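You operate a simulated robot arm through the tools that you are given. There is no shell and no other tool. Be economical: measure what you need, move in short steps, check, and stop when the job is done.

Carry out the task below with a simulated robot arm. There is one attempt and no reset: what you move stays moved.

Task
Fetch the wide steel ring and set it on top of the white stepped plug.

The check looks at the end state, three seconds after you hand in, the way a careful person would. Anything else that was tipped, shoved, dropped, spilled or broken makes it a failure.

Robot
A 7-joint arm with a two-finger parallel gripper, fixed in place. Base frame: the origin is at the foot of the arm, x ahead of it, y to its left, z up; the work surface is at about z = 0. Units: cm, rad, N and s.
With the tool pointing down near the work surface it reaches from about 22 to 58 cm from the base axis. Its first joint turns from -1.152 to 1.152 rad. Payload 2.5 kg.
The TCP is the grasp point between the finger pads, 2.3 cm short of the fingertips. In the tool frame z runs along the fingers and y along their closing line. The gripper opens to 9.4 cm. The fingers are 3.8 cm wide and 1 cm thick; the gripper's body (5.4 by 9.6 cm) begins 3.9 cm behind the TCP.
Orientation is told as [roll, pitch, yaw] about the base's x, y, z axes, in that order, counted from this pose: with the fingers straight down and closing along the base's y, the tool's x points along the base's -x, its y along +y and its z along -z.

Tools
- The arm moves only by the tool move_arm. Its arguments are lists of equal length, an entry for each row: "offset": the shift along the tool's x, y, z in units of 30 mm (1.0 is 30 mm), a list of three; "dr": the turn, a rotation vector about the tool's x, y, z in units of 5 degrees (1.0 is 5 degrees), a list of three; "hand": the opening, from 0 (shut) to 1 (fully open). In form: {"offset": [[tx, ty, tz], ...], "dr": [[rx, ry, rz], ...], "hand": [hand, ...]}. A call has 1 to 8 rows; each row shifts and turns the commanded pose from where the row before left it, along the tool's axes as they then stand. A call with a number of a shift or a turn outside -1 to 1 is refused whole. Each row takes 0.2 s and may step no farther than 5 cm and 0.15 rad from the row before; otherwise, or with a gripper value out of range, the whole call is refused. Where a pose cannot be reached the arm comes as near as it can. A force on the tool above 40 N (or 10 N above the force at the start of the call, whichever is more), or a blocked arm, ends the call early, and 0.2 s more pass. Each finger travels about 10.8 cm/s and halts on what it meets, pressing with about 32 N; the grip force reading is that of the motor and also rises with nothing between the fingers. The clock runs only during rows and for 0.2 s after the last one: add rows that do not move to give the fingers time. The reply holds the time, the measured pose of the TCP, the force on the tool along the base axes, the opening and the grip force, in the units named above and with some noise, and new pictures: "views" is both (left out), scene, wrist or none.
- Cameras (640 x 400 px; columns grow to the right, rows downward): "scene" is fixed at [11.03, -40.55, 53.16]; the picture's right is [0.87, -0.49, 0.00], its down [-0.33, -0.59, -0.73] and it looks along [0.36, 0.64, -0.68] (base axes); focal length 250 px, centre (320, 200). "wrist" rides on the gripper at [-3.9, 0, -4.4] in the tool frame; the picture's right is [0.00, -1.00, 0.00], its down [0.97, 0.00, -0.24] and it looks along [0.24, 0.00, 0.97] (tool axes); focal length 218 px, centre (320, 200). There is no depth. A picture from a camera that has moved, and an enlarged one, comes with that camera's place and axes in the base frame and with its lens.
- enlarge(camera, box): a new picture of the part [left, top, right, bottom] of that camera's present view, enlarged. No time passes.
- hand_in(): hands the job in; it is judged then, once.

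Work in short steps. Places have to be worked out from the pictures, the camera data and where the tool is seen: move nearer, look again, correct. Check each grasp and each placing, and mend what went wrong. You have 90 turns and 150 pictures in all, those below and enlarged ones among them. Open the gripper and draw the arm clear of the work before you hand the job in, unless the task says otherwise; then end with one line.

The tools are called after ">>>" as name(argument=value, ...) on one line, values as JSON. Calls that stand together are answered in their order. move_arm: Moves the arm, as the interface text tells. Its arguments: {"type":"object","properties":{"offset":{"type":"array","items":{"type":"array","items":{"type":"number"}}},"dr":{"type":"array","items":{"type":"array","items":{"type":"number"}}},"hand":{"type":"array","items":{"type":"number"}},"views":{"type":"string","enum":["both","scene","wrist","none"]}},"required":["offset","dr","hand"]} The other tools are called the same way: enlarge (camera, box) takes an enlarged picture of a part of a camera's view; hand_in () hands the job in.

At the start:

```text
time: 0.0
eef_pos: [37.55, -3.25, 32.04]
ee_rot: [0.001, 0.001, 0.0]
contact_force: [0.5, -0.8, 0.2]
finger_gap: 9.36
grip_force: 0.0
```

scene: 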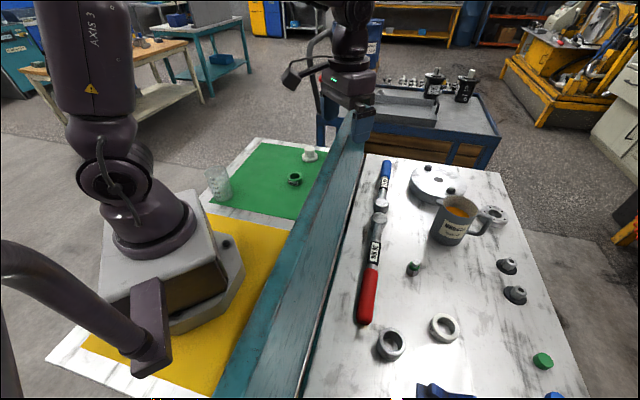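
wrist: 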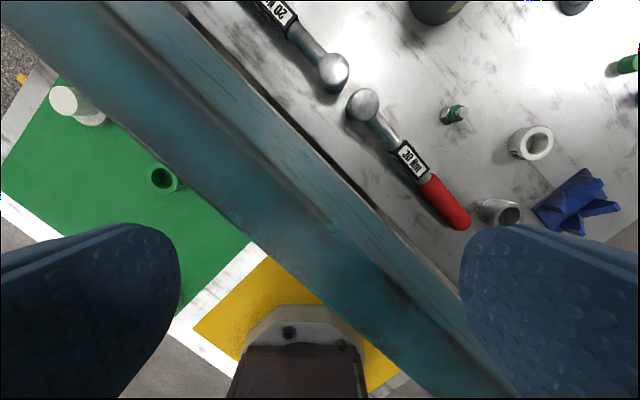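

I'll look closer at the ring candidates and the plug before moving.

>>> enlarge(camera="scene", box=[350, 280, 510, 380])

>>> enlarge(camera="scene", box=[400, 150, 560, 250])

>>> enlarge(camera="scene", box=[200, 120, 360, 220])

```text
4.00 times, centred on (430, 330) of scene
camera zoom: at [11.03, -40.55, 53.16], right [0.87, -0.49, 0.0], down [-0.33, -0.59, -0.73], along [0.36, 0.64, -0.68], focal length 1001 px, centre (-120, -320)
```

zoom: 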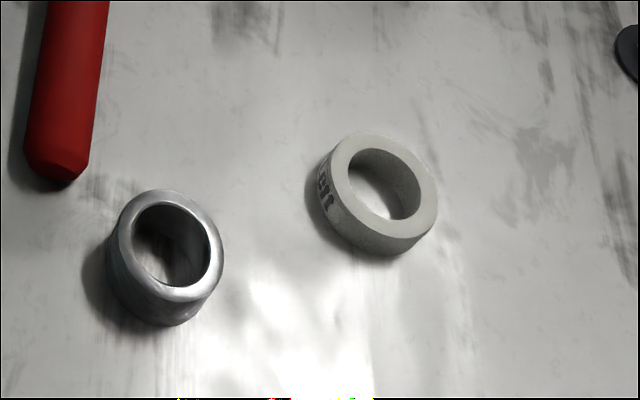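

```text
4.00 times, centred on (480, 200) of scene
camera zoom: at [11.03, -40.55, 53.16], right [0.87, -0.49, 0.0], down [-0.33, -0.59, -0.73], along [0.36, 0.64, -0.68], focal length 1001 px, centre (-320, 200)
```

zoom: 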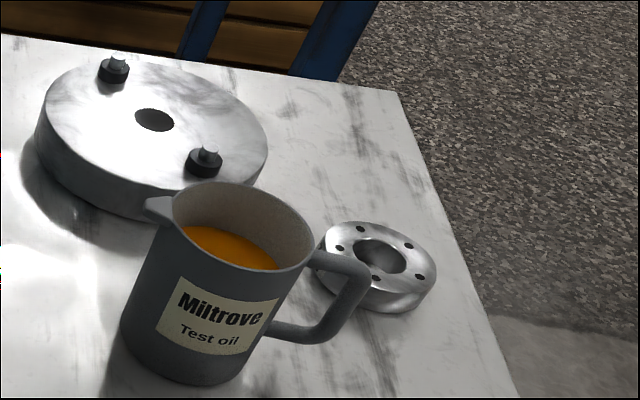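

```text
4.00 times, centred on (280, 170) of scene
camera zoom: at [11.03, -40.55, 53.16], right [0.87, -0.49, 0.0], down [-0.33, -0.59, -0.73], along [0.36, 0.64, -0.68], focal length 1001 px, centre (480, 320)
```

zoom: 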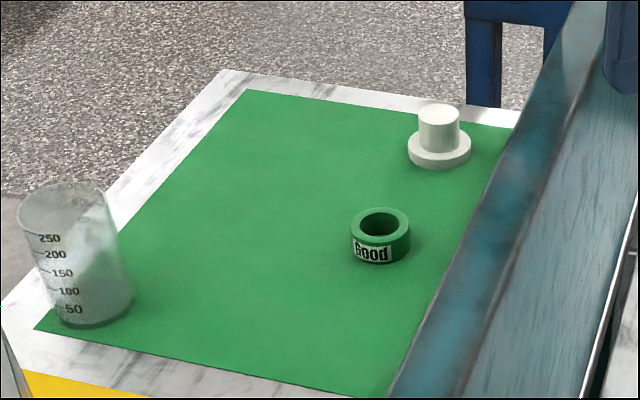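

The reachable steel ring is the bright metallic one, at about (31,-33). The bolt-hole flange is at x≈80, out of reach. I'll fly over high to see it better.

>>> move_arm(offset=[[0.1, -1, 0], [0.1, -1, 0], [0.1, -1, 0], [0.1, -1, 0], [0.1, -1, 0], [0.1, -1, 0], [0.1, -1, 0], [0.1, -1, 0]], dr=[[0, 0, 0], [0, 0, 0], [0, 0, 0], [0, 0, 0], [0, 0, 0], [0, 0, 0], [0, 0, 0], [0, 0, 0]], hand=[1, 1, 1, 1, 1, 1, 1, 1])

```text
time: 0.5
eef_pos: [37.3, -5.15, 31.94]
ee_rot: [0.028, 0.003, 0.034]
contact_force: [-1.5, 3.9, 0.1]
finger_gap: 9.44
grip_force: 0.1
stopped in row 2: the force on the tool passed its limit (the readings are from after the stop); the commanded pose is now the measured one
camera wrist: at [41.13, -5.2, 36.41], right [0.03, -1.0, -0.03], down [-0.97, -0.04, 0.25], along [-0.25, 0.02, -0.97], focal length 218 px, centre (320, 200)
```

scene: 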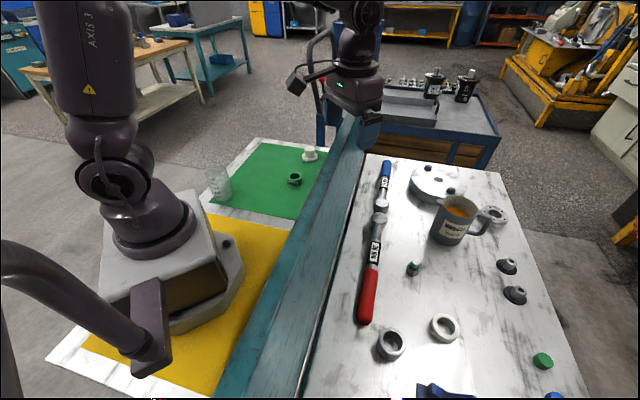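
wrist: 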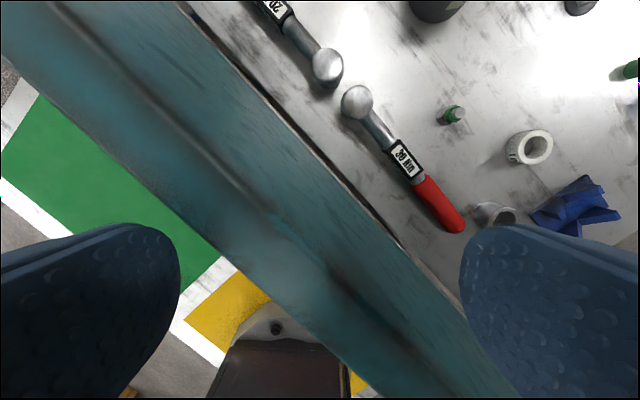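

The tool met something, most likely the tall teal wall under the right finger. I'll enlarge to see the contact.

>>> enlarge(camera="scene", box=[260, 40, 420, 140])

```text
4.00 times, centred on (340, 90) of scene
camera zoom: at [11.03, -40.55, 53.16], right [0.87, -0.49, 0.0], down [-0.33, -0.59, -0.73], along [0.36, 0.64, -0.68], focal length 1001 px, centre (240, 640)
```

zoom: 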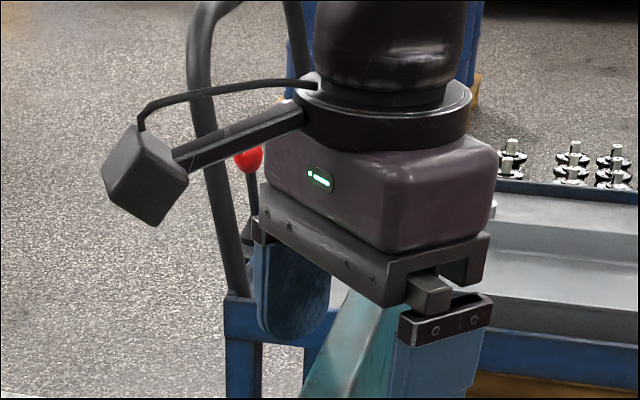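

The wall stands between the fingers and one finger pressed it, so I lift straight up well clear.

>>> move_arm(offset=[[0, 0.3, -0.3], [0, 0, -1], [0, 0, -1], [0, 0, -1], [0, 0, 0]], dr=[[0, 0, 0], [0, 0, 0], [0, 0, 0], [0, 0, 0], [0, 0, 0]], hand=[1, 1, 1, 1, 1])

```text
time: 1.7
eef_pos: [37.2, -4.53, 42.04]
ee_rot: [0.025, 0.006, 0.031]
contact_force: [0.0, 0.1, 0.0]
finger_gap: 9.4
grip_force: 0.0
camera wrist: at [41.07, -4.58, 46.44], right [0.03, -1.0, -0.03], down [-0.97, -0.04, 0.24], along [-0.25, 0.02, -0.97], focal length 218 px, centre (320, 200)
```

scene: 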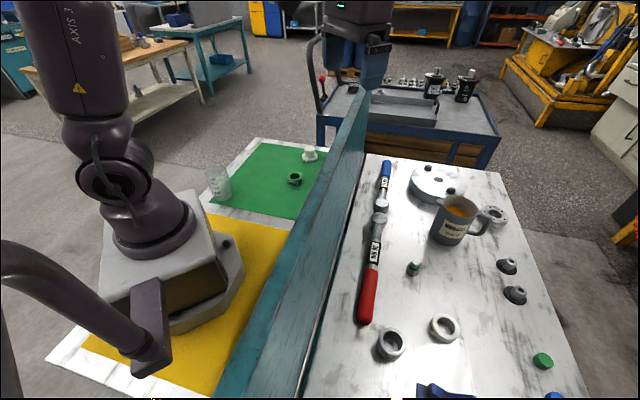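
wrist: 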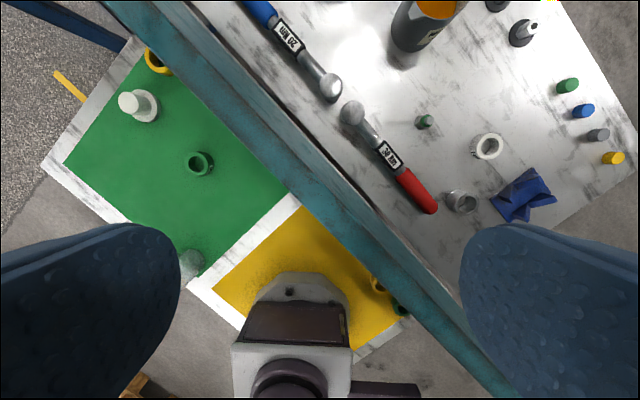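

Now at z=42, tips well above the wall (top roughly 30, running along x−y≈39–44). I cross it toward the steel ring at this height.

>>> move_arm(offset=[[0.2, -1, 0], [0.2, -1, 0], [0.2, -1, 0], [0.2, -1, 0], [0.2, -1, 0], [0.2, -1, 0], [0.2, -1, 0], [0.2, -1, 0]], dr=[[0, 0, 0.5], [0, 0, 0.5], [0, 0, 0.5], [0, 0, 0.5], [0, 0, 0.5], [0, 0, 0.5], [0, 0, 0.5], [0, 0, 0.5]], hand=[1, 1, 1, 1, 1, 1, 1, 1])

```text
time: 3.5
eef_pos: [29.49, -27.71, 41.3]
ee_rot: [0.023, 0.014, -0.317]
contact_force: [-0.1, 0.3, 0.1]
finger_gap: 9.4
grip_force: 0.1
camera wrist: at [33.29, -29.07, 45.71], right [-0.31, -0.95, -0.02], down [-0.92, 0.3, 0.25], along [-0.23, 0.1, -0.97], focal length 218 px, centre (320, 200)
```

scene: 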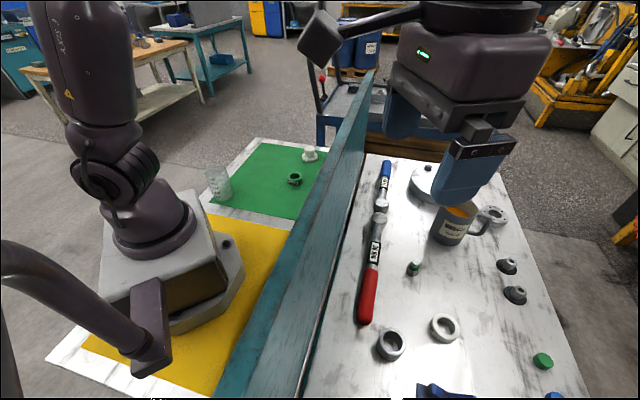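
wrist: 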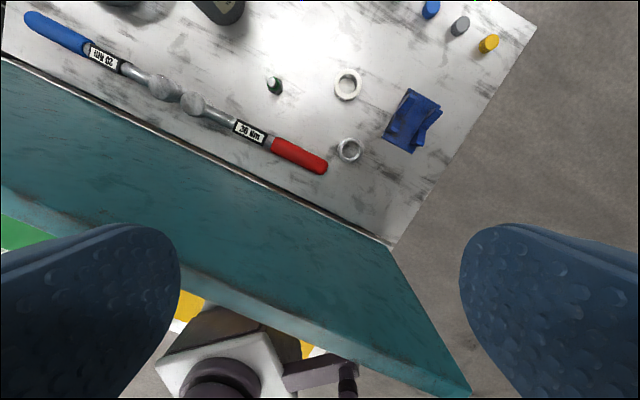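

Steel ring triangulates to (30.7,-33.2), handle end at about (28.7,-28). I'll turn to yaw ≈ -1.25 so the fingers close along x, clear of handle and white ring.

>>> move_arm(offset=[[0, -0.15, 0], [0, -0.15, 0], [0, -0.15, 0], [0, -0.15, 0], [0, -0.15, 0], [0, -0.15, 0], [0, 0, 0], [0, 0, 0]], dr=[[0, 0, 1], [0, 0, 1], [0, 0, 1], [0, 0, 1], [0, 0, 1], [0, 0, 1], [0, 0, 1], [0, 0, 1]], hand=[1, 1, 1, 1, 1, 1, 1, 1], views="none")

>>> move_arm(offset=[[0, 0, 0.5], [0, 0, 0.5], [0, 0, 0.5], [0, 0, 0]], dr=[[0, 0, 1], [0, 0, 1], [0, 0, 0.5], [0, 0, 0]], hand=[1, 1, 1, 1], views="wrist")

```text
time: 5.3
eef_pos: [28.23, -30.0, 41.22]
ee_rot: [0.008, 0.027, -1.017]
contact_force: [-0.5, 1.0, -1.2]
finger_gap: 9.37
grip_force: 0.0
```

```text
time: 6.3
eef_pos: [28.11, -30.12, 36.77]
ee_rot: [0.004, 0.026, -1.236]
contact_force: [-0.3, 0.0, -0.2]
finger_gap: 9.38
grip_force: 0.2
camera wrist: at [29.53, -33.86, 41.05], right [-0.94, -0.33, 0.0], down [-0.32, 0.91, 0.27], along [-0.09, 0.25, -0.96], focal length 218 px, centre (320, 200)
```

wrist: 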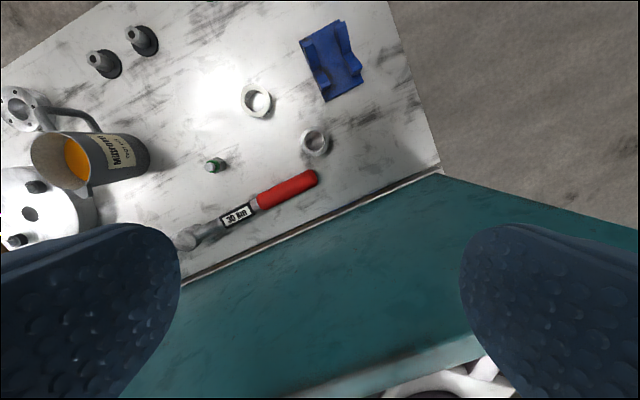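

Ring now at about (30.4,-33.1). I centre over it, correct the small tilt, and descend partway.

>>> move_arm(offset=[[-0.6, 0.2, 0], [-0.6, 0.19, 0], [0, 0, 1], [0, 0, 1], [0, 0, 1], [0, 0, 1], [0, 0, 1], [0, 0, 0]], dr=[[0, -0.3, 0], [0, 0, 0], [0, 0, 0], [0, 0, 0], [0, 0, 0], [0, 0, 0], [0, 0, 0], [0, 0, 0]], hand=[1, 1, 1, 1, 1, 1, 1, 1])

```text
time: 8.1
eef_pos: [30.68, -32.89, 21.87]
ee_rot: [0.004, -0.001, -1.234]
contact_force: [0.5, 0.2, 0.0]
finger_gap: 9.39
grip_force: 0.2
camera wrist: at [31.9, -36.54, 26.32], right [-0.94, -0.33, 0.0], down [-0.32, 0.92, 0.24], along [-0.08, 0.23, -0.97], focal length 218 px, centre (320, 200)
```

scene: 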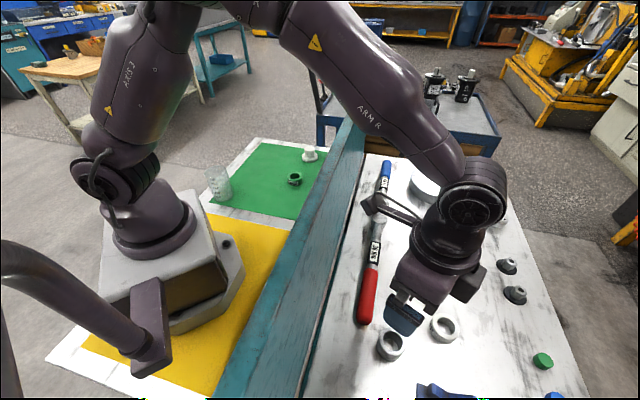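
wrist: 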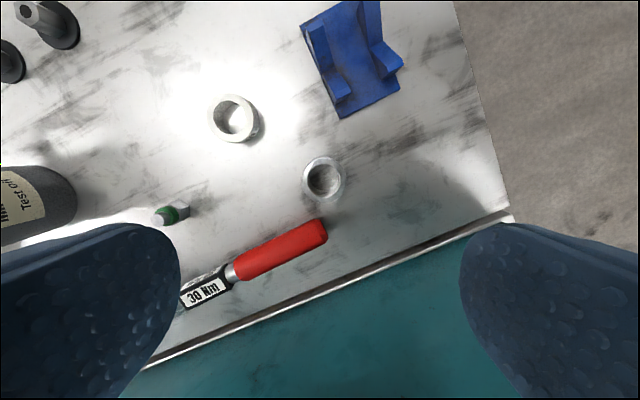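

Ring centre at about (30.3,-33.2). I enlarge to confirm the two rings' identities and sizes.

>>> enlarge(camera="wrist", box=[192, 80, 384, 200])

```text
3.33 times, centred on (288, 140) of wrist
camera zoom: at [31.9, -36.54, 26.32], right [-0.94, -0.33, 0.0], down [-0.32, 0.92, 0.24], along [-0.08, 0.23, -0.97], focal length 728 px, centre (427, 400)
```

zoom: 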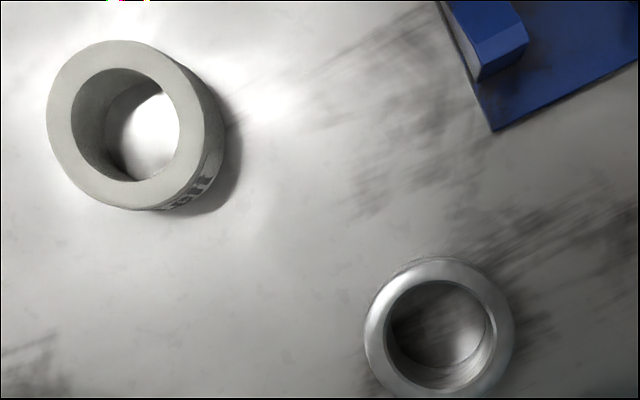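

The metallic ring is the target, OD about 4.9 and bore about 3.6 (the other is a matte lettered ring). I descend to about z=8 with a small correction.

>>> move_arm(offset=[[-0.06, -0.14, 1], [0, 0, 1], [0, 0, 1], [0, 0, 1], [0, 0, 0.6], [0, 0, 0]], dr=[[0, 0, 0], [0, 0, 0], [0, 0, 0], [0, 0, 0], [0, 0, 0], [0, 0, 0]], hand=[0.9, 0.9, 0.9, 0.9, 0.9, 0.9])

```text
time: 9.5
eef_pos: [30.33, -33.36, 7.97]
ee_rot: [0.003, 0.001, -1.234]
contact_force: [-0.1, 0.2, -0.6]
finger_gap: 8.45
grip_force: 0.1
camera wrist: at [31.54, -37.02, 12.44], right [-0.94, -0.33, 0.0], down [-0.32, 0.92, 0.24], along [-0.08, 0.23, -0.97], focal length 218 px, centre (320, 200)
```

scene: 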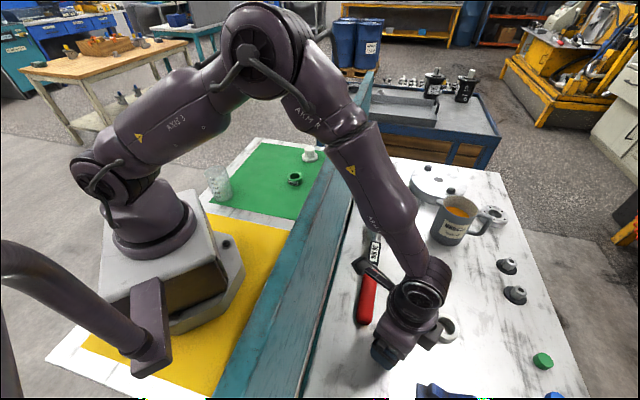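
wrist: 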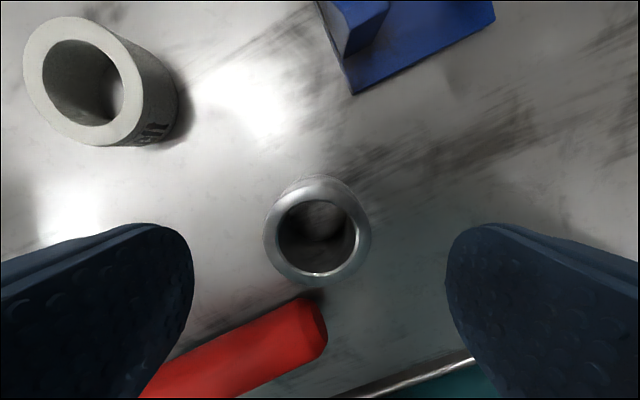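

Ring is centred (30.4,-33.3), top at z≈3.2, and the handle and other items are clear of the fingers. I descend to TCP z≈3 and close.

>>> move_arm(offset=[[0, 0, 0.7], [0, 0, 0.6], [0, 0, 0.35], [0, 0, 0]], dr=[[0, 0, 0], [0, 0, 0], [0, 0, 0], [0, 0, 0]], hand=[0.9, 0.9, 0.9, 0.9], views="wrist")

```text
time: 10.5
eef_pos: [30.21, -33.32, 2.92]
ee_rot: [0.004, -0.001, -1.234]
contact_force: [-0.4, 0.9, 0.4]
finger_gap: 8.46
grip_force: 0.0
camera wrist: at [31.49, -36.97, 7.58], right [-0.94, -0.33, 0.0], down [-0.32, 0.92, 0.24], along [-0.08, 0.23, -0.97], focal length 218 px, centre (320, 200)
```

wrist: 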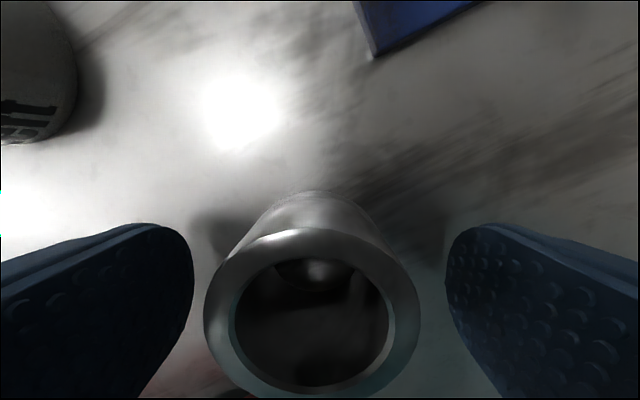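

The ring sits between the fingers, centred. Closing.

>>> move_arm(offset=[[0, 0, 0], [0, 0, 0], [0, 0, 0], [0, 0, 0]], dr=[[0, 0, 0], [0, 0, 0], [0, 0, 0], [0, 0, 0]], hand=[0.5, 0.3, 0.3, 0.3], views="wrist")

```text
time: 11.5
eef_pos: [30.18, -33.32, 3.14]
ee_rot: [0.004, -0.001, -1.233]
contact_force: [1.2, -0.2, 0.5]
finger_gap: 4.75
grip_force: 32.0
camera wrist: at [31.49, -36.97, 7.6], right [-0.94, -0.33, 0.0], down [-0.32, 0.92, 0.24], along [-0.08, 0.23, -0.97], focal length 218 px, centre (320, 200)
```

wrist: 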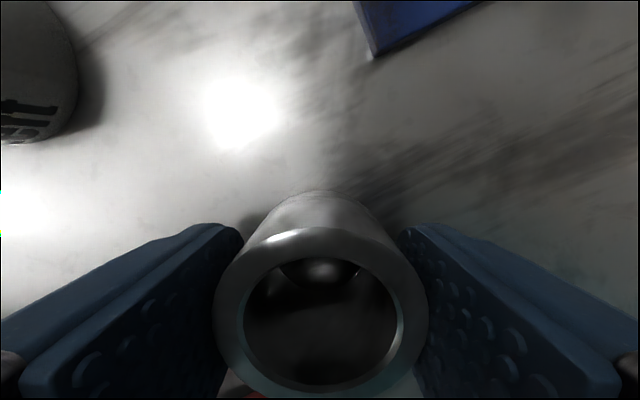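

Ring held: gap 4.75, grip 32 N. I lift straight up and check.

>>> move_arm(offset=[[0, 0, -0.4], [0, 0, -0.8], [0, 0, -1], [0, 0, -1], [0, 0, -1], [0, 0, -1], [0, 0, -1], [0, 0, -1]], dr=[[0, 0, 0], [0, 0, 0], [0, 0, 0], [0, 0, 0], [0, 0, 0], [0, 0, 0], [0, 0, 0], [0, 0, 0]], hand=[0.3, 0.3, 0.3, 0.3, 0.3, 0.3, 0.3, 0.3], views="both")

```text
time: 13.3
eef_pos: [30.25, -33.24, 24.57]
ee_rot: [0.004, 0.002, -1.235]
contact_force: [0.8, -0.3, -1.9]
finger_gap: 4.76
grip_force: 31.7
camera wrist: at [31.41, -36.95, 29.13], right [-0.94, -0.33, 0.0], down [-0.32, 0.92, 0.24], along [-0.08, 0.23, -0.97], focal length 218 px, centre (320, 200)
```

scene: 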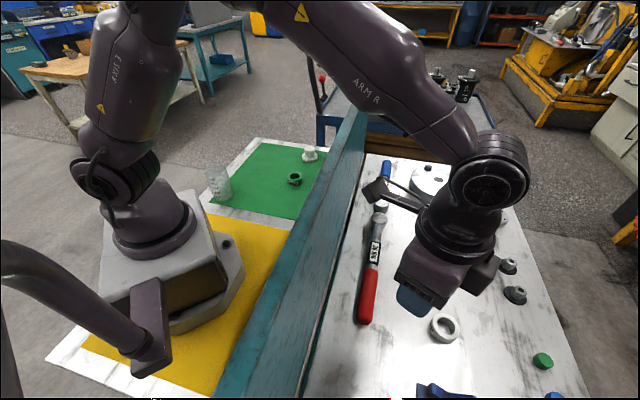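
wrist: 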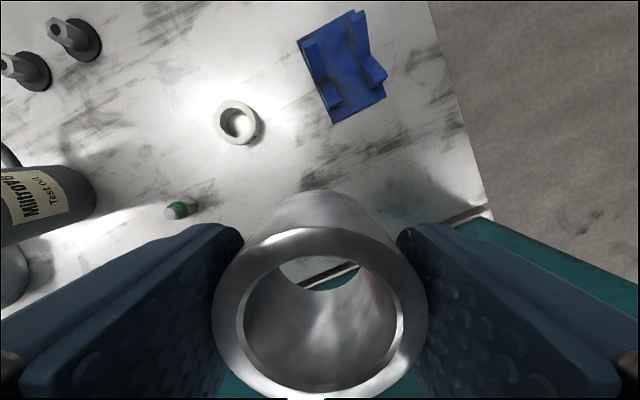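

Ring firmly held. Up to z≈42 while turning back.

>>> move_arm(offset=[[0, 0, -1], [0, 0, -1], [0, 0, -1], [0, 0, -1], [0, 0, -1], [0, 0, -0.9], [0, 0, 0], [0, 0, 0]], dr=[[0, 0, -1], [0, 0, -1], [0, 0, -1], [0, 0, -1], [0, 0, -1], [0, 0, -1], [0, 0, -1], [0, 0, -1]], hand=[0.3, 0.3, 0.3, 0.3, 0.3, 0.3, 0.3, 0.3], views="none")

>>> move_arm(offset=[[0, 0, 0], [0, 0, 0], [0, 0, 0], [0, 0, 0], [0, 0, 0], [0, 0, 0]], dr=[[0, 0, -1], [0, 0, -1], [0, 0, -1], [0, 0, -1], [0, 0, -1], [0, 0, -1]], hand=[0.3, 0.3, 0.3, 0.3, 0.3, 0.3], views="none")

```text
time: 15.1
eef_pos: [30.19, -33.22, 42.21]
ee_rot: [0.003, -0.001, -0.534]
contact_force: [0.9, -0.4, -2.6]
finger_gap: 4.73
grip_force: 32.0
```

```text
time: 16.5
eef_pos: [30.17, -33.27, 42.14]
ee_rot: [0.002, -0.004, -0.012]
contact_force: [-0.5, 0.2, -1.9]
finger_gap: 4.73
grip_force: 31.8
```

Yaw is back to ~0. Cross the wall at z=42 toward the green mat.

>>> move_arm(offset=[[-0.15, 1, 0], [-0.15, 1, 0], [-0.15, 1, 0], [-0.15, 1, 0], [-0.15, 1, 0], [-0.15, 1, 0], [-0.15, 1, 0], [-0.15, 1, 0]], dr=[[0, 0, 0], [0, 0, 0], [0, 0, 0], [0, 0, 0], [0, 0, 0], [0, 0, 0], [0, 0, 0], [0, 0, 0]], hand=[0.3, 0.3, 0.3, 0.3, 0.3, 0.3, 0.3, 0.3], views="none")

>>> move_arm(offset=[[-0.15, 1, 0], [-0.15, 1, 0], [-0.15, 1, 0], [-0.15, 1, 0], [-0.15, 1, 0], [-0.15, 1, 0], [-0.15, 1, 0], [-0.15, 1, 0]], dr=[[0, 0, 0], [0, 0, 0], [0, 0, 0], [0, 0, 0], [0, 0, 0], [0, 0, 0], [0, 0, 0], [0, 0, 0]], hand=[0.3, 0.3, 0.3, 0.3, 0.3, 0.3, 0.3, 0.3], views="both")

```text
time: 18.3
eef_pos: [34.29, -9.22, 42.32]
ee_rot: [0.003, -0.003, -0.013]
contact_force: [0.6, -0.5, -2.4]
finger_gap: 4.75
grip_force: 31.7
```

```text
time: 20.1
eef_pos: [37.97, 14.86, 42.3]
ee_rot: [0.003, -0.004, -0.014]
contact_force: [0.2, 0.4, -3.0]
finger_gap: 4.74
grip_force: 31.9
camera wrist: at [41.86, 14.81, 46.81], right [-0.01, -1.0, 0.0], down [-0.97, 0.01, 0.24], along [-0.24, 0.0, -0.97], focal length 218 px, centre (320, 200)
```

scene: 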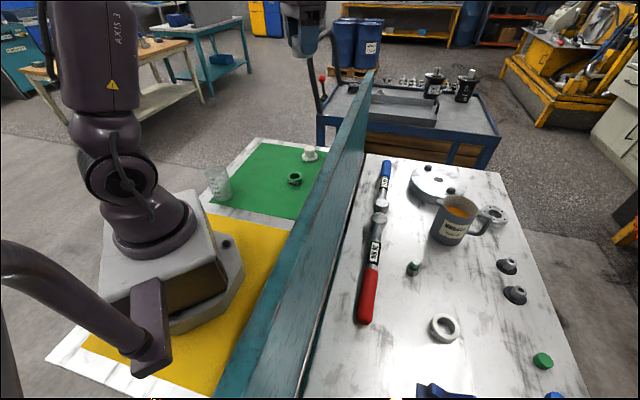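
wrist: 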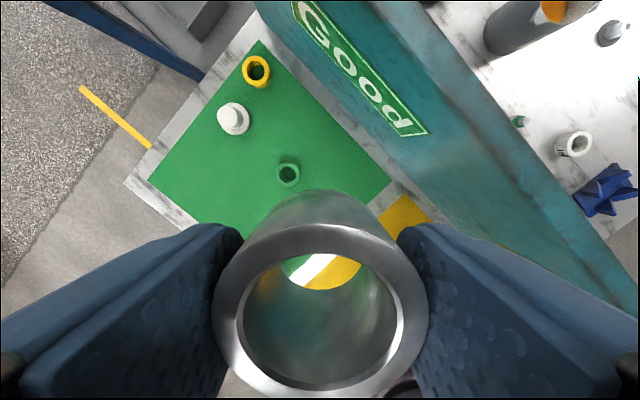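

Plug at about (47.3,32.4), a yellow ring at (55.8,27), green ring at (36,21.6). I move over the plug and descend to z≈24.

>>> move_arm(offset=[[-0.52, 0.97, 1], [-0.52, 0.97, 1], [-0.52, 0.97, 1], [-0.52, 0.97, 1], [-0.52, 0.97, 1], [-0.5, 0.97, 1], [0, 0, 0]], dr=[[0, 0, 0], [0, 0, 0], [0, 0, 0], [0, 0, 0], [0, 0, 0], [0, 0, 0], [0, 0, 0]], hand=[0.3, 0.3, 0.3, 0.3, 0.3, 0.3, 0.3], views="both")

```text
time: 21.7
eef_pos: [47.59, 31.88, 24.24]
ee_rot: [0.003, -0.003, -0.014]
contact_force: [0.2, -0.5, -2.7]
finger_gap: 4.74
grip_force: 31.9
camera wrist: at [51.37, 31.86, 28.77], right [-0.01, -1.0, 0.0], down [-0.97, 0.01, 0.24], along [-0.24, 0.0, -0.97], focal length 218 px, centre (320, 200)
```

scene: 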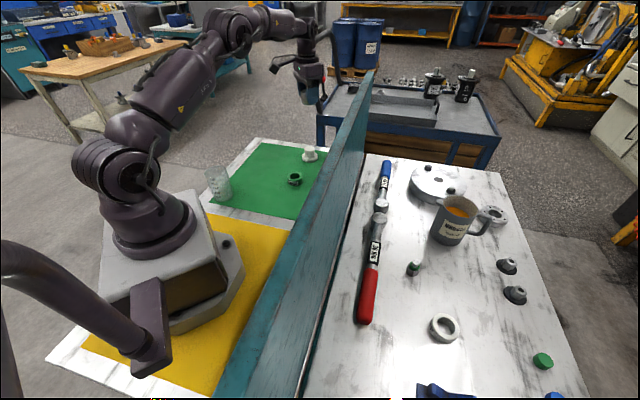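
wrist: 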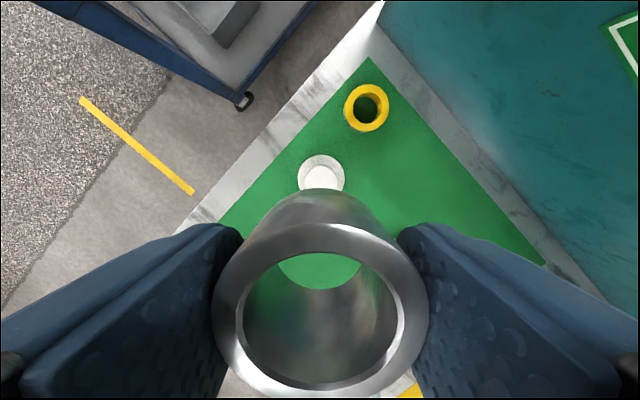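

Enlarging to measure plug position and diameters.

>>> enlarge(camera="wrist", box=[256, 130, 384, 210])

>>> enlarge(camera="scene", box=[278, 60, 342, 180])

```text
5.00 times, centred on (320, 170) of wrist
camera zoom: at [51.37, 31.86, 28.77], right [-0.01, -1.0, 0.0], down [-0.97, 0.01, 0.24], along [-0.24, 0.0, -0.97], focal length 1091 px, centre (320, 350)
```

zoom: 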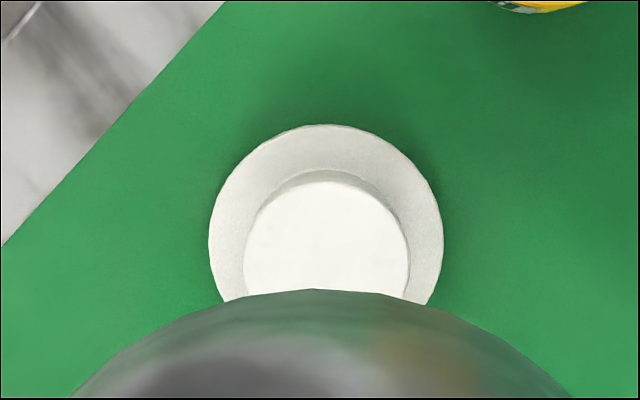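

```text
3.33 times, centred on (310, 120) of scene
camera zoom: at [11.03, -40.54, 53.16], right [0.87, -0.49, 0.0], down [-0.33, -0.59, -0.73], along [0.36, 0.64, -0.68], focal length 834 px, centre (353, 467)
```

zoom: 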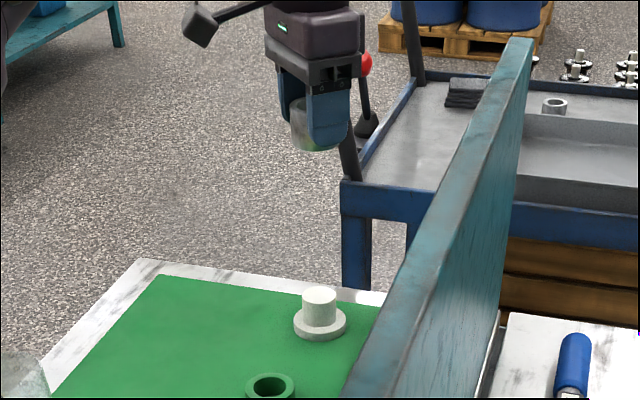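

The plug is nearly under the TCP (about 0.1 cm off in y). Its post is Ø≈3.6–3.7 with the top at z≈5, and the ring's bore is ≈3.4–3.5, its bottom ~3.1 below the TCP. I descend to TCP ≈11.5.

>>> move_arm(offset=[[0, -0.045, 1], [0, 0, 1], [0, 0, 1], [0, 0, 0.7], [0, 0, 0.5], [0, 0, 0]], dr=[[0, 0, 0], [0, 0, 0], [0, 0, 0], [0, 0, 0], [0, 0, 0], [0, 0, 0]], hand=[0.3, 0.3, 0.3, 0.3, 0.3, 0.3], views="wrist")

>>> enlarge(camera="scene", box=[278, 90, 342, 180])

```text
time: 23.1
eef_pos: [47.43, 32.01, 11.7]
ee_rot: [0.001, -0.003, -0.012]
contact_force: [-1.2, 0.7, -2.6]
finger_gap: 4.72
grip_force: 31.7
camera wrist: at [51.32, 31.84, 16.25], right [-0.01, -1.0, 0.0], down [-0.97, 0.01, 0.24], along [-0.24, 0.0, -0.97], focal length 218 px, centre (320, 200)
```

wrist: 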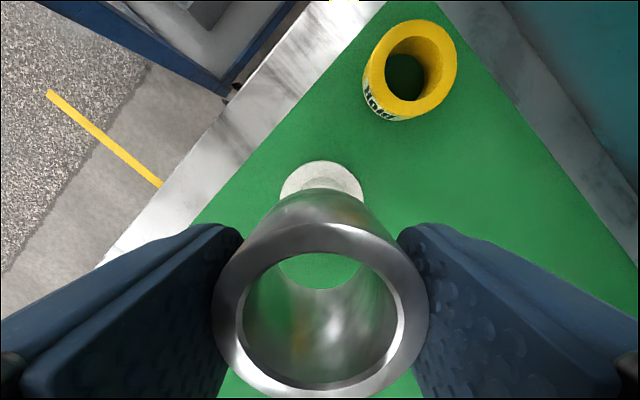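

```text
4.44 times, centred on (310, 135) of scene
camera zoom: at [11.03, -40.54, 53.16], right [0.87, -0.49, 0.0], down [-0.33, -0.59, -0.73], along [0.36, 0.64, -0.68], focal length 1113 px, centre (364, 489)
```

zoom: 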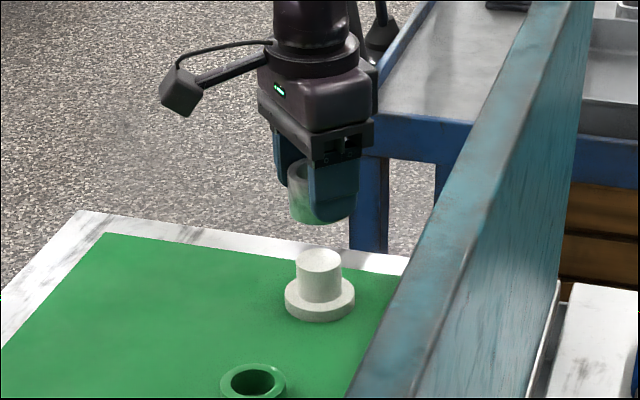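

Enlarging the wrist view to measure the remaining lateral offset.

>>> enlarge(camera="wrist", box=[256, 140, 384, 220])

>>> enlarge(camera="wrist", box=[180, 210, 468, 390])

```text
5.00 times, centred on (320, 180) of wrist
camera zoom: at [51.32, 31.84, 16.25], right [-0.01, -1.0, 0.0], down [-0.97, 0.01, 0.24], along [-0.24, 0.0, -0.97], focal length 1091 px, centre (320, 300)
```

zoom: 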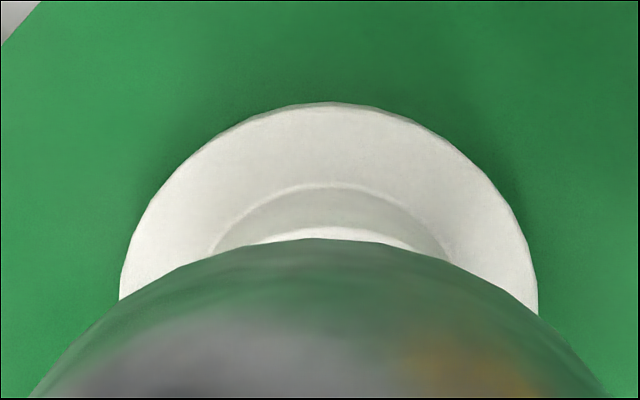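

```text
2.22 times, centred on (324, 300) of wrist
camera zoom: at [51.32, 31.84, 16.25], right [-0.01, -1.0, 0.0], down [-0.97, 0.01, 0.24], along [-0.24, 0.0, -0.97], focal length 485 px, centre (311, -22)
```

zoom: 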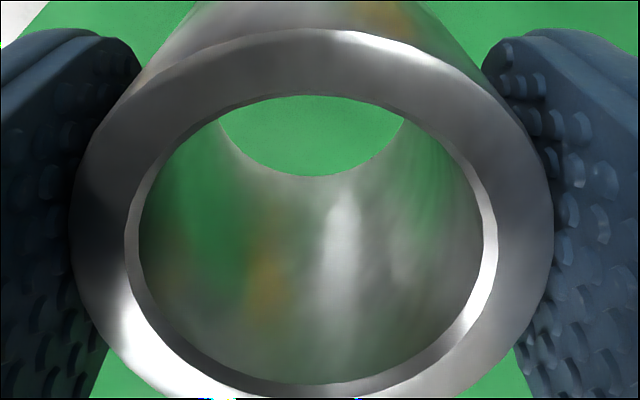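

Bore ≈3.5 and post ≈3.7, so the ring will rest on the post's top face (z≈4.3–5). I shift y by −0.12 and descend to TCP ≈9.

>>> move_arm(offset=[[0.015, -0.04, 0.3], [0, 0, 0.3], [0, 0, 0.3], [0, 0, 0]], dr=[[0, 0, 0], [0, 0, 0], [0, 0, 0], [0, 0, 0]], hand=[0.3, 0.3, 0.3, 0.3], views="wrist")

>>> enlarge(camera="scene", box=[286, 110, 334, 170])

>>> enlarge(camera="wrist", box=[240, 120, 400, 220])

```text
time: 24.1
eef_pos: [47.38, 31.95, 9.01]
ee_rot: [0.0, -0.003, -0.013]
contact_force: [0.5, -1.1, -2.5]
finger_gap: 4.73
grip_force: 32.3
camera wrist: at [51.32, 31.88, 13.54], right [-0.01, -1.0, 0.0], down [-0.97, 0.01, 0.24], along [-0.24, 0.0, -0.97], focal length 218 px, centre (320, 200)
```

wrist: 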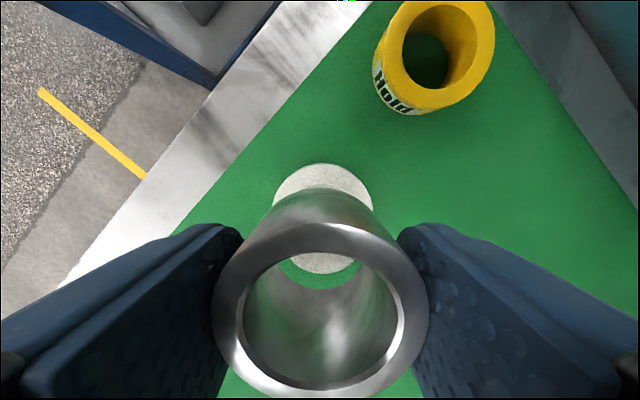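

```text
6.67 times, centred on (310, 140) of scene
camera zoom: at [11.03, -40.54, 53.16], right [0.87, -0.49, 0.0], down [-0.33, -0.59, -0.73], along [0.36, 0.64, -0.68], focal length 1669 px, centre (387, 600)
```

zoom: 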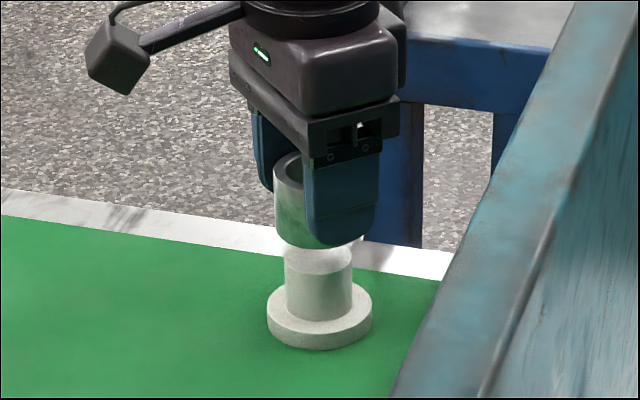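

```text
4.00 times, centred on (320, 170) of wrist
camera zoom: at [51.32, 31.88, 13.54], right [-0.01, -1.0, 0.0], down [-0.97, 0.01, 0.24], along [-0.24, 0.0, -0.97], focal length 873 px, centre (320, 320)
```

zoom: 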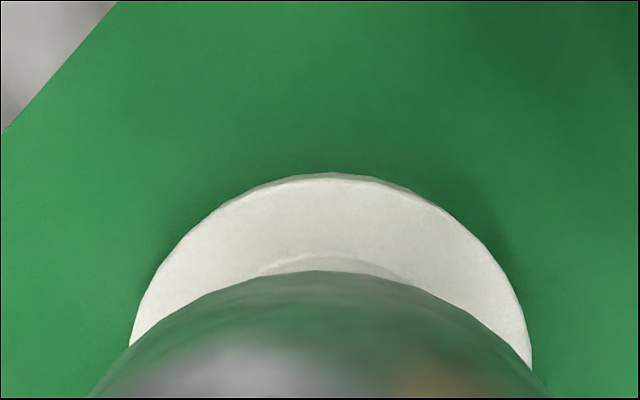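

Along the scene direction it looks centred, but the wrist view says the plug is still ~0.15 cm toward −y. I nudge by that and recheck before touching down.

>>> move_arm(offset=[[0, -0.055, 0], [0, 0, 0], [0, 0, 0]], dr=[[0, 0, 0], [0, 0, 0], [0, 0, 0]], hand=[0.3, 0.3, 0.3], views="none")

>>> enlarge(camera="wrist", box=[240, 120, 400, 220])

>>> enlarge(camera="wrist", box=[200, 210, 440, 360])

```text
time: 24.9
eef_pos: [47.49, 31.73, 9.08]
ee_rot: [0.002, -0.002, -0.012]
contact_force: [-0.6, 0.2, -1.5]
finger_gap: 4.76
grip_force: 31.6
```

```text
4.00 times, centred on (320, 170) of wrist
camera zoom: at [51.36, 31.66, 13.58], right [-0.01, -1.0, 0.0], down [-0.97, 0.01, 0.24], along [-0.24, 0.0, -0.97], focal length 873 px, centre (320, 320)
```

zoom: 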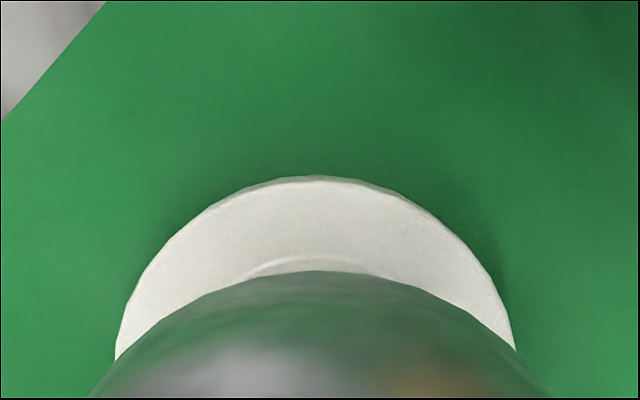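

```text
2.67 times, centred on (320, 285) of wrist
camera zoom: at [51.36, 31.66, 13.58], right [-0.01, -1.0, 0.0], down [-0.97, 0.01, 0.24], along [-0.24, 0.0, -0.97], focal length 582 px, centre (320, -27)
```

zoom: 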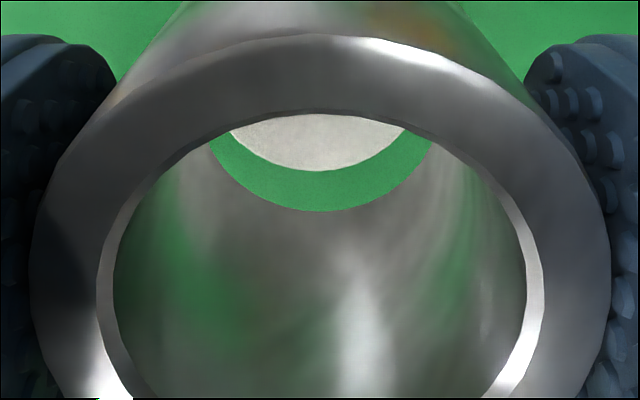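

Offset is now only ~0.07 cm. A tiny correction, then descend slowly while watching force.

>>> move_arm(offset=[[0.02, 0.02, 0.1], [0, 0, 0.1], [0, 0, 0]], dr=[[0, 0, 0], [0, 0, 0], [0, 0, 0]], hand=[0.3, 0.3, 0.3], views="none")

>>> enlarge(camera="scene", box=[286, 110, 334, 170])

```text
time: 25.7
eef_pos: [47.39, 31.64, 8.48]
ee_rot: [0.001, -0.003, -0.012]
contact_force: [-0.3, 0.6, -1.5]
finger_gap: 4.75
grip_force: 32.4
```

```text
6.67 times, centred on (310, 140) of scene
camera zoom: at [11.03, -40.54, 53.16], right [0.87, -0.49, 0.0], down [-0.33, -0.59, -0.73], along [0.36, 0.64, -0.68], focal length 1669 px, centre (387, 600)
```

zoom: 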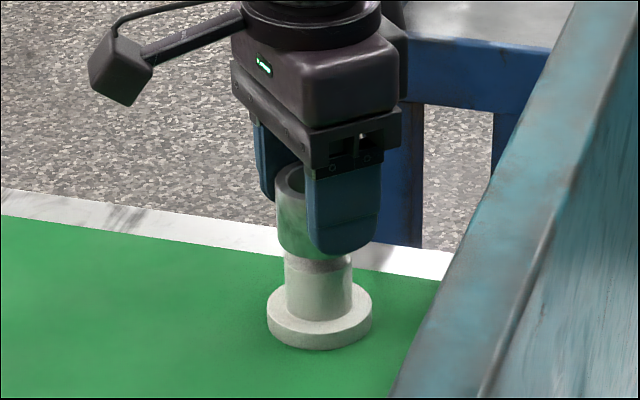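

Ring bottom is still roughly 0.7–1 cm above the post. Continuing down in fine steps.

>>> move_arm(offset=[[0, 0, 0.08], [0, 0, 0.08], [0, 0, 0.04], [0, 0, 0]], dr=[[0, 0, 0], [0, 0, 0], [0, 0, 0], [0, 0, 0]], hand=[0.3, 0.3, 0.3, 0.3], views="none")

>>> enlarge(camera="wrist", box=[200, 150, 440, 300])

>>> enlarge(camera="scene", box=[290, 120, 330, 170])

```text
time: 26.7
eef_pos: [47.52, 31.72, 7.93]
ee_rot: [0.002, -0.004, -0.013]
contact_force: [-0.4, 0.9, -2.5]
finger_gap: 4.69
grip_force: 31.9
```

```text
2.67 times, centred on (320, 225) of wrist
camera zoom: at [51.36, 31.66, 12.41], right [-0.01, -1.0, 0.0], down [-0.97, 0.01, 0.24], along [-0.24, 0.0, -0.97], focal length 582 px, centre (320, 133)
```

zoom: 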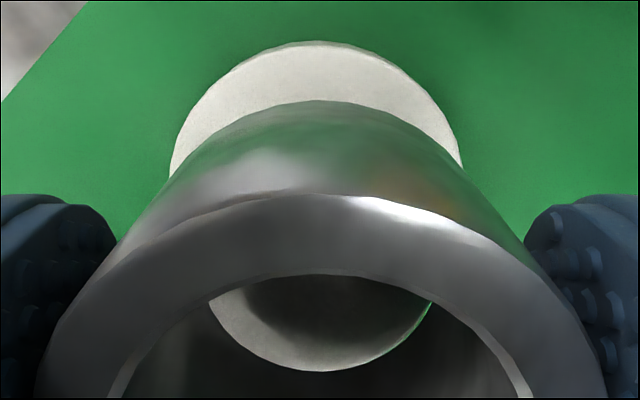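

```text
8.00 times, centred on (310, 145) of scene
camera zoom: at [11.03, -40.54, 53.16], right [0.87, -0.49, 0.0], down [-0.33, -0.59, -0.73], along [0.36, 0.64, -0.68], focal length 2003 px, centre (400, 640)
```

zoom: 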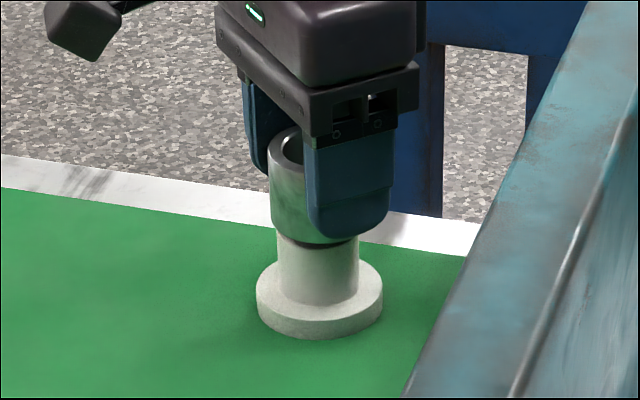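

The sliver of green at the bore's right shows the post ~0.08 cm toward +y. I nudge that way, then descend a bit more.

>>> move_arm(offset=[[0, 0.03, 0], [0, 0, 0.05], [0, 0, 0.03], [0, 0, 0]], dr=[[0, 0, 0], [0, 0, 0], [0, 0, 0], [0, 0, 0]], hand=[0.3, 0.3, 0.3, 0.3], views="none")

>>> enlarge(camera="wrist", box=[200, 150, 440, 300])

>>> enlarge(camera="scene", box=[290, 120, 330, 170])

```text
time: 27.7
eef_pos: [47.49, 31.83, 7.59]
ee_rot: [0.001, -0.003, -0.012]
contact_force: [-0.5, 0.3, -2.2]
finger_gap: 4.72
grip_force: 32.1
```

```text
2.67 times, centred on (320, 225) of wrist
camera zoom: at [51.38, 31.68, 12.13], right [-0.01, -1.0, 0.0], down [-0.97, 0.01, 0.24], along [-0.24, 0.0, -0.97], focal length 582 px, centre (320, 133)
```

zoom: 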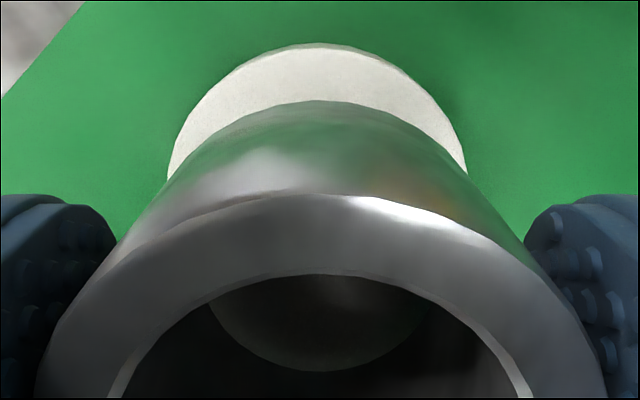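

```text
8.00 times, centred on (310, 145) of scene
camera zoom: at [11.03, -40.54, 53.16], right [0.87, -0.49, 0.0], down [-0.33, -0.59, -0.73], along [0.36, 0.64, -0.68], focal length 2003 px, centre (400, 640)
```

zoom: 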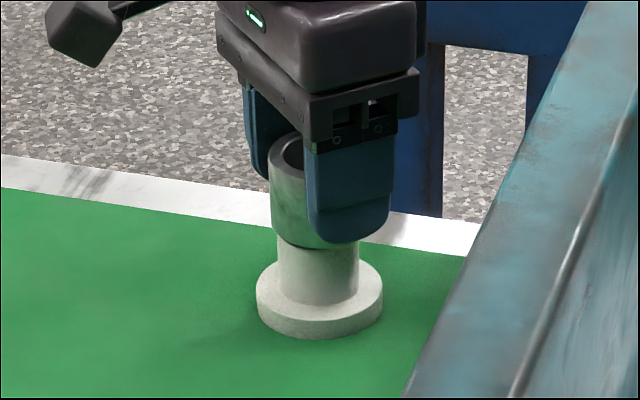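

Nearly centred and almost touching (bore has gone dark), but force shows no contact yet. Lowering in 0.1 cm steps.

>>> move_arm(offset=[[0, 0.01, 0.03], [0, 0, 0.03], [0, 0, 0]], dr=[[0, 0, 0], [0, 0, 0], [0, 0, 0]], hand=[0.3, 0.3, 0.3], views="none")

```text
time: 28.5
eef_pos: [47.4, 31.8, 7.38]
ee_rot: [0.001, -0.003, -0.012]
contact_force: [0.0, 0.0, -1.6]
finger_gap: 4.72
grip_force: 32.1
```

>>> move_arm(offset=[[0, 0, 0.03], [0, 0, 0.03], [0, 0, 0]], dr=[[0, 0, 0], [0, 0, 0], [0, 0, 0]], hand=[0.3, 0.3, 0.3], views="none")

>>> enlarge(camera="wrist", box=[200, 150, 440, 300])

>>> enlarge(camera="scene", box=[294, 125, 326, 165])

```text
time: 29.3
eef_pos: [47.58, 31.76, 7.45]
ee_rot: [0.002, -0.006, -0.011]
contact_force: [-1.5, -3.5, 9.4]
finger_gap: 4.72
grip_force: 32.1
```

```text
2.67 times, centred on (320, 225) of wrist
camera zoom: at [51.42, 31.7, 11.91], right [-0.01, -1.0, 0.0], down [-0.97, 0.01, 0.24], along [-0.24, 0.01, -0.97], focal length 582 px, centre (320, 133)
```

zoom: 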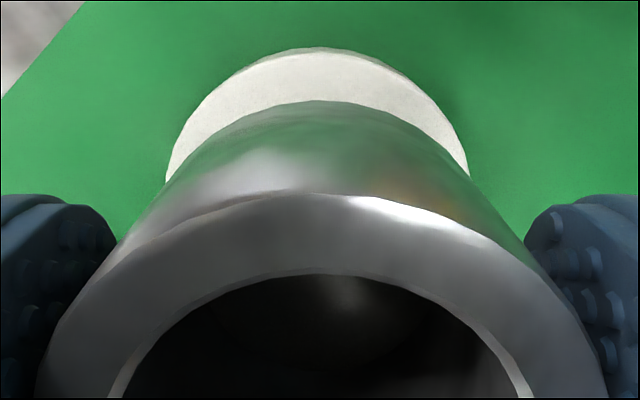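

```text
10.00 times, centred on (310, 145) of scene
camera zoom: at [11.03, -40.55, 53.15], right [0.87, -0.49, 0.0], down [-0.33, -0.59, -0.73], along [0.36, 0.64, -0.68], focal length 2504 px, centre (420, 750)
```

zoom: 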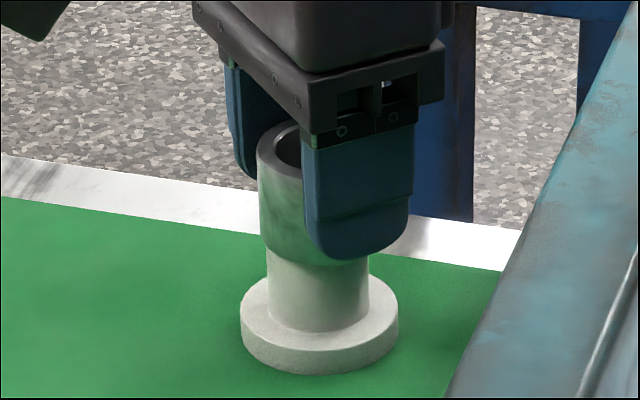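

Contact: +11 N at TCP 7.4, so the ring is resting on the post top. It is ~0.1 cm off toward base +x, so I lift a hair, correct, and set down again.

>>> move_arm(offset=[[0, 0, -0.08], [0.035, 0.012, 0], [0, 0, 0], [0, 0, 0.04], [0, 0, 0]], dr=[[0, 0, 0], [0, 0, 0], [0, 0, 0], [0, 0, 0], [0, 0, 0]], hand=[0.3, 0.3, 0.3, 0.3, 0.3], views="none")

>>> enlarge(camera="wrist", box=[200, 150, 440, 300])

```text
time: 30.5
eef_pos: [47.49, 31.9, 7.45]
ee_rot: [0.003, -0.003, -0.014]
contact_force: [-0.1, -1.0, -3.1]
finger_gap: 4.76
grip_force: 31.6
```

```text
2.67 times, centred on (320, 225) of wrist
camera zoom: at [51.26, 31.76, 11.91], right [-0.01, -1.0, 0.0], down [-0.97, 0.01, 0.24], along [-0.24, 0.0, -0.97], focal length 582 px, centre (320, 133)
```

zoom: 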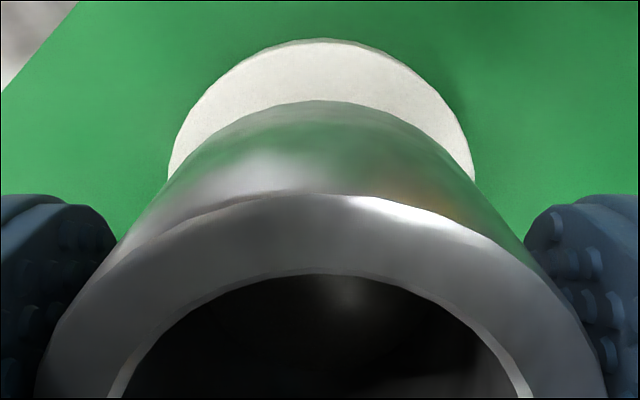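

Now centred within ~0.03 cm. Lowering until contact.

>>> move_arm(offset=[[0, 0, 0.03], [0, 0, 0]], dr=[[0, 0, 0], [0, 0, 0]], hand=[0.3, 0.3], views="none")

```text
time: 31.1
eef_pos: [47.41, 31.85, 7.38]
ee_rot: [0.001, -0.005, -0.012]
contact_force: [0.4, -2.6, 3.6]
finger_gap: 4.69
grip_force: 31.7
```

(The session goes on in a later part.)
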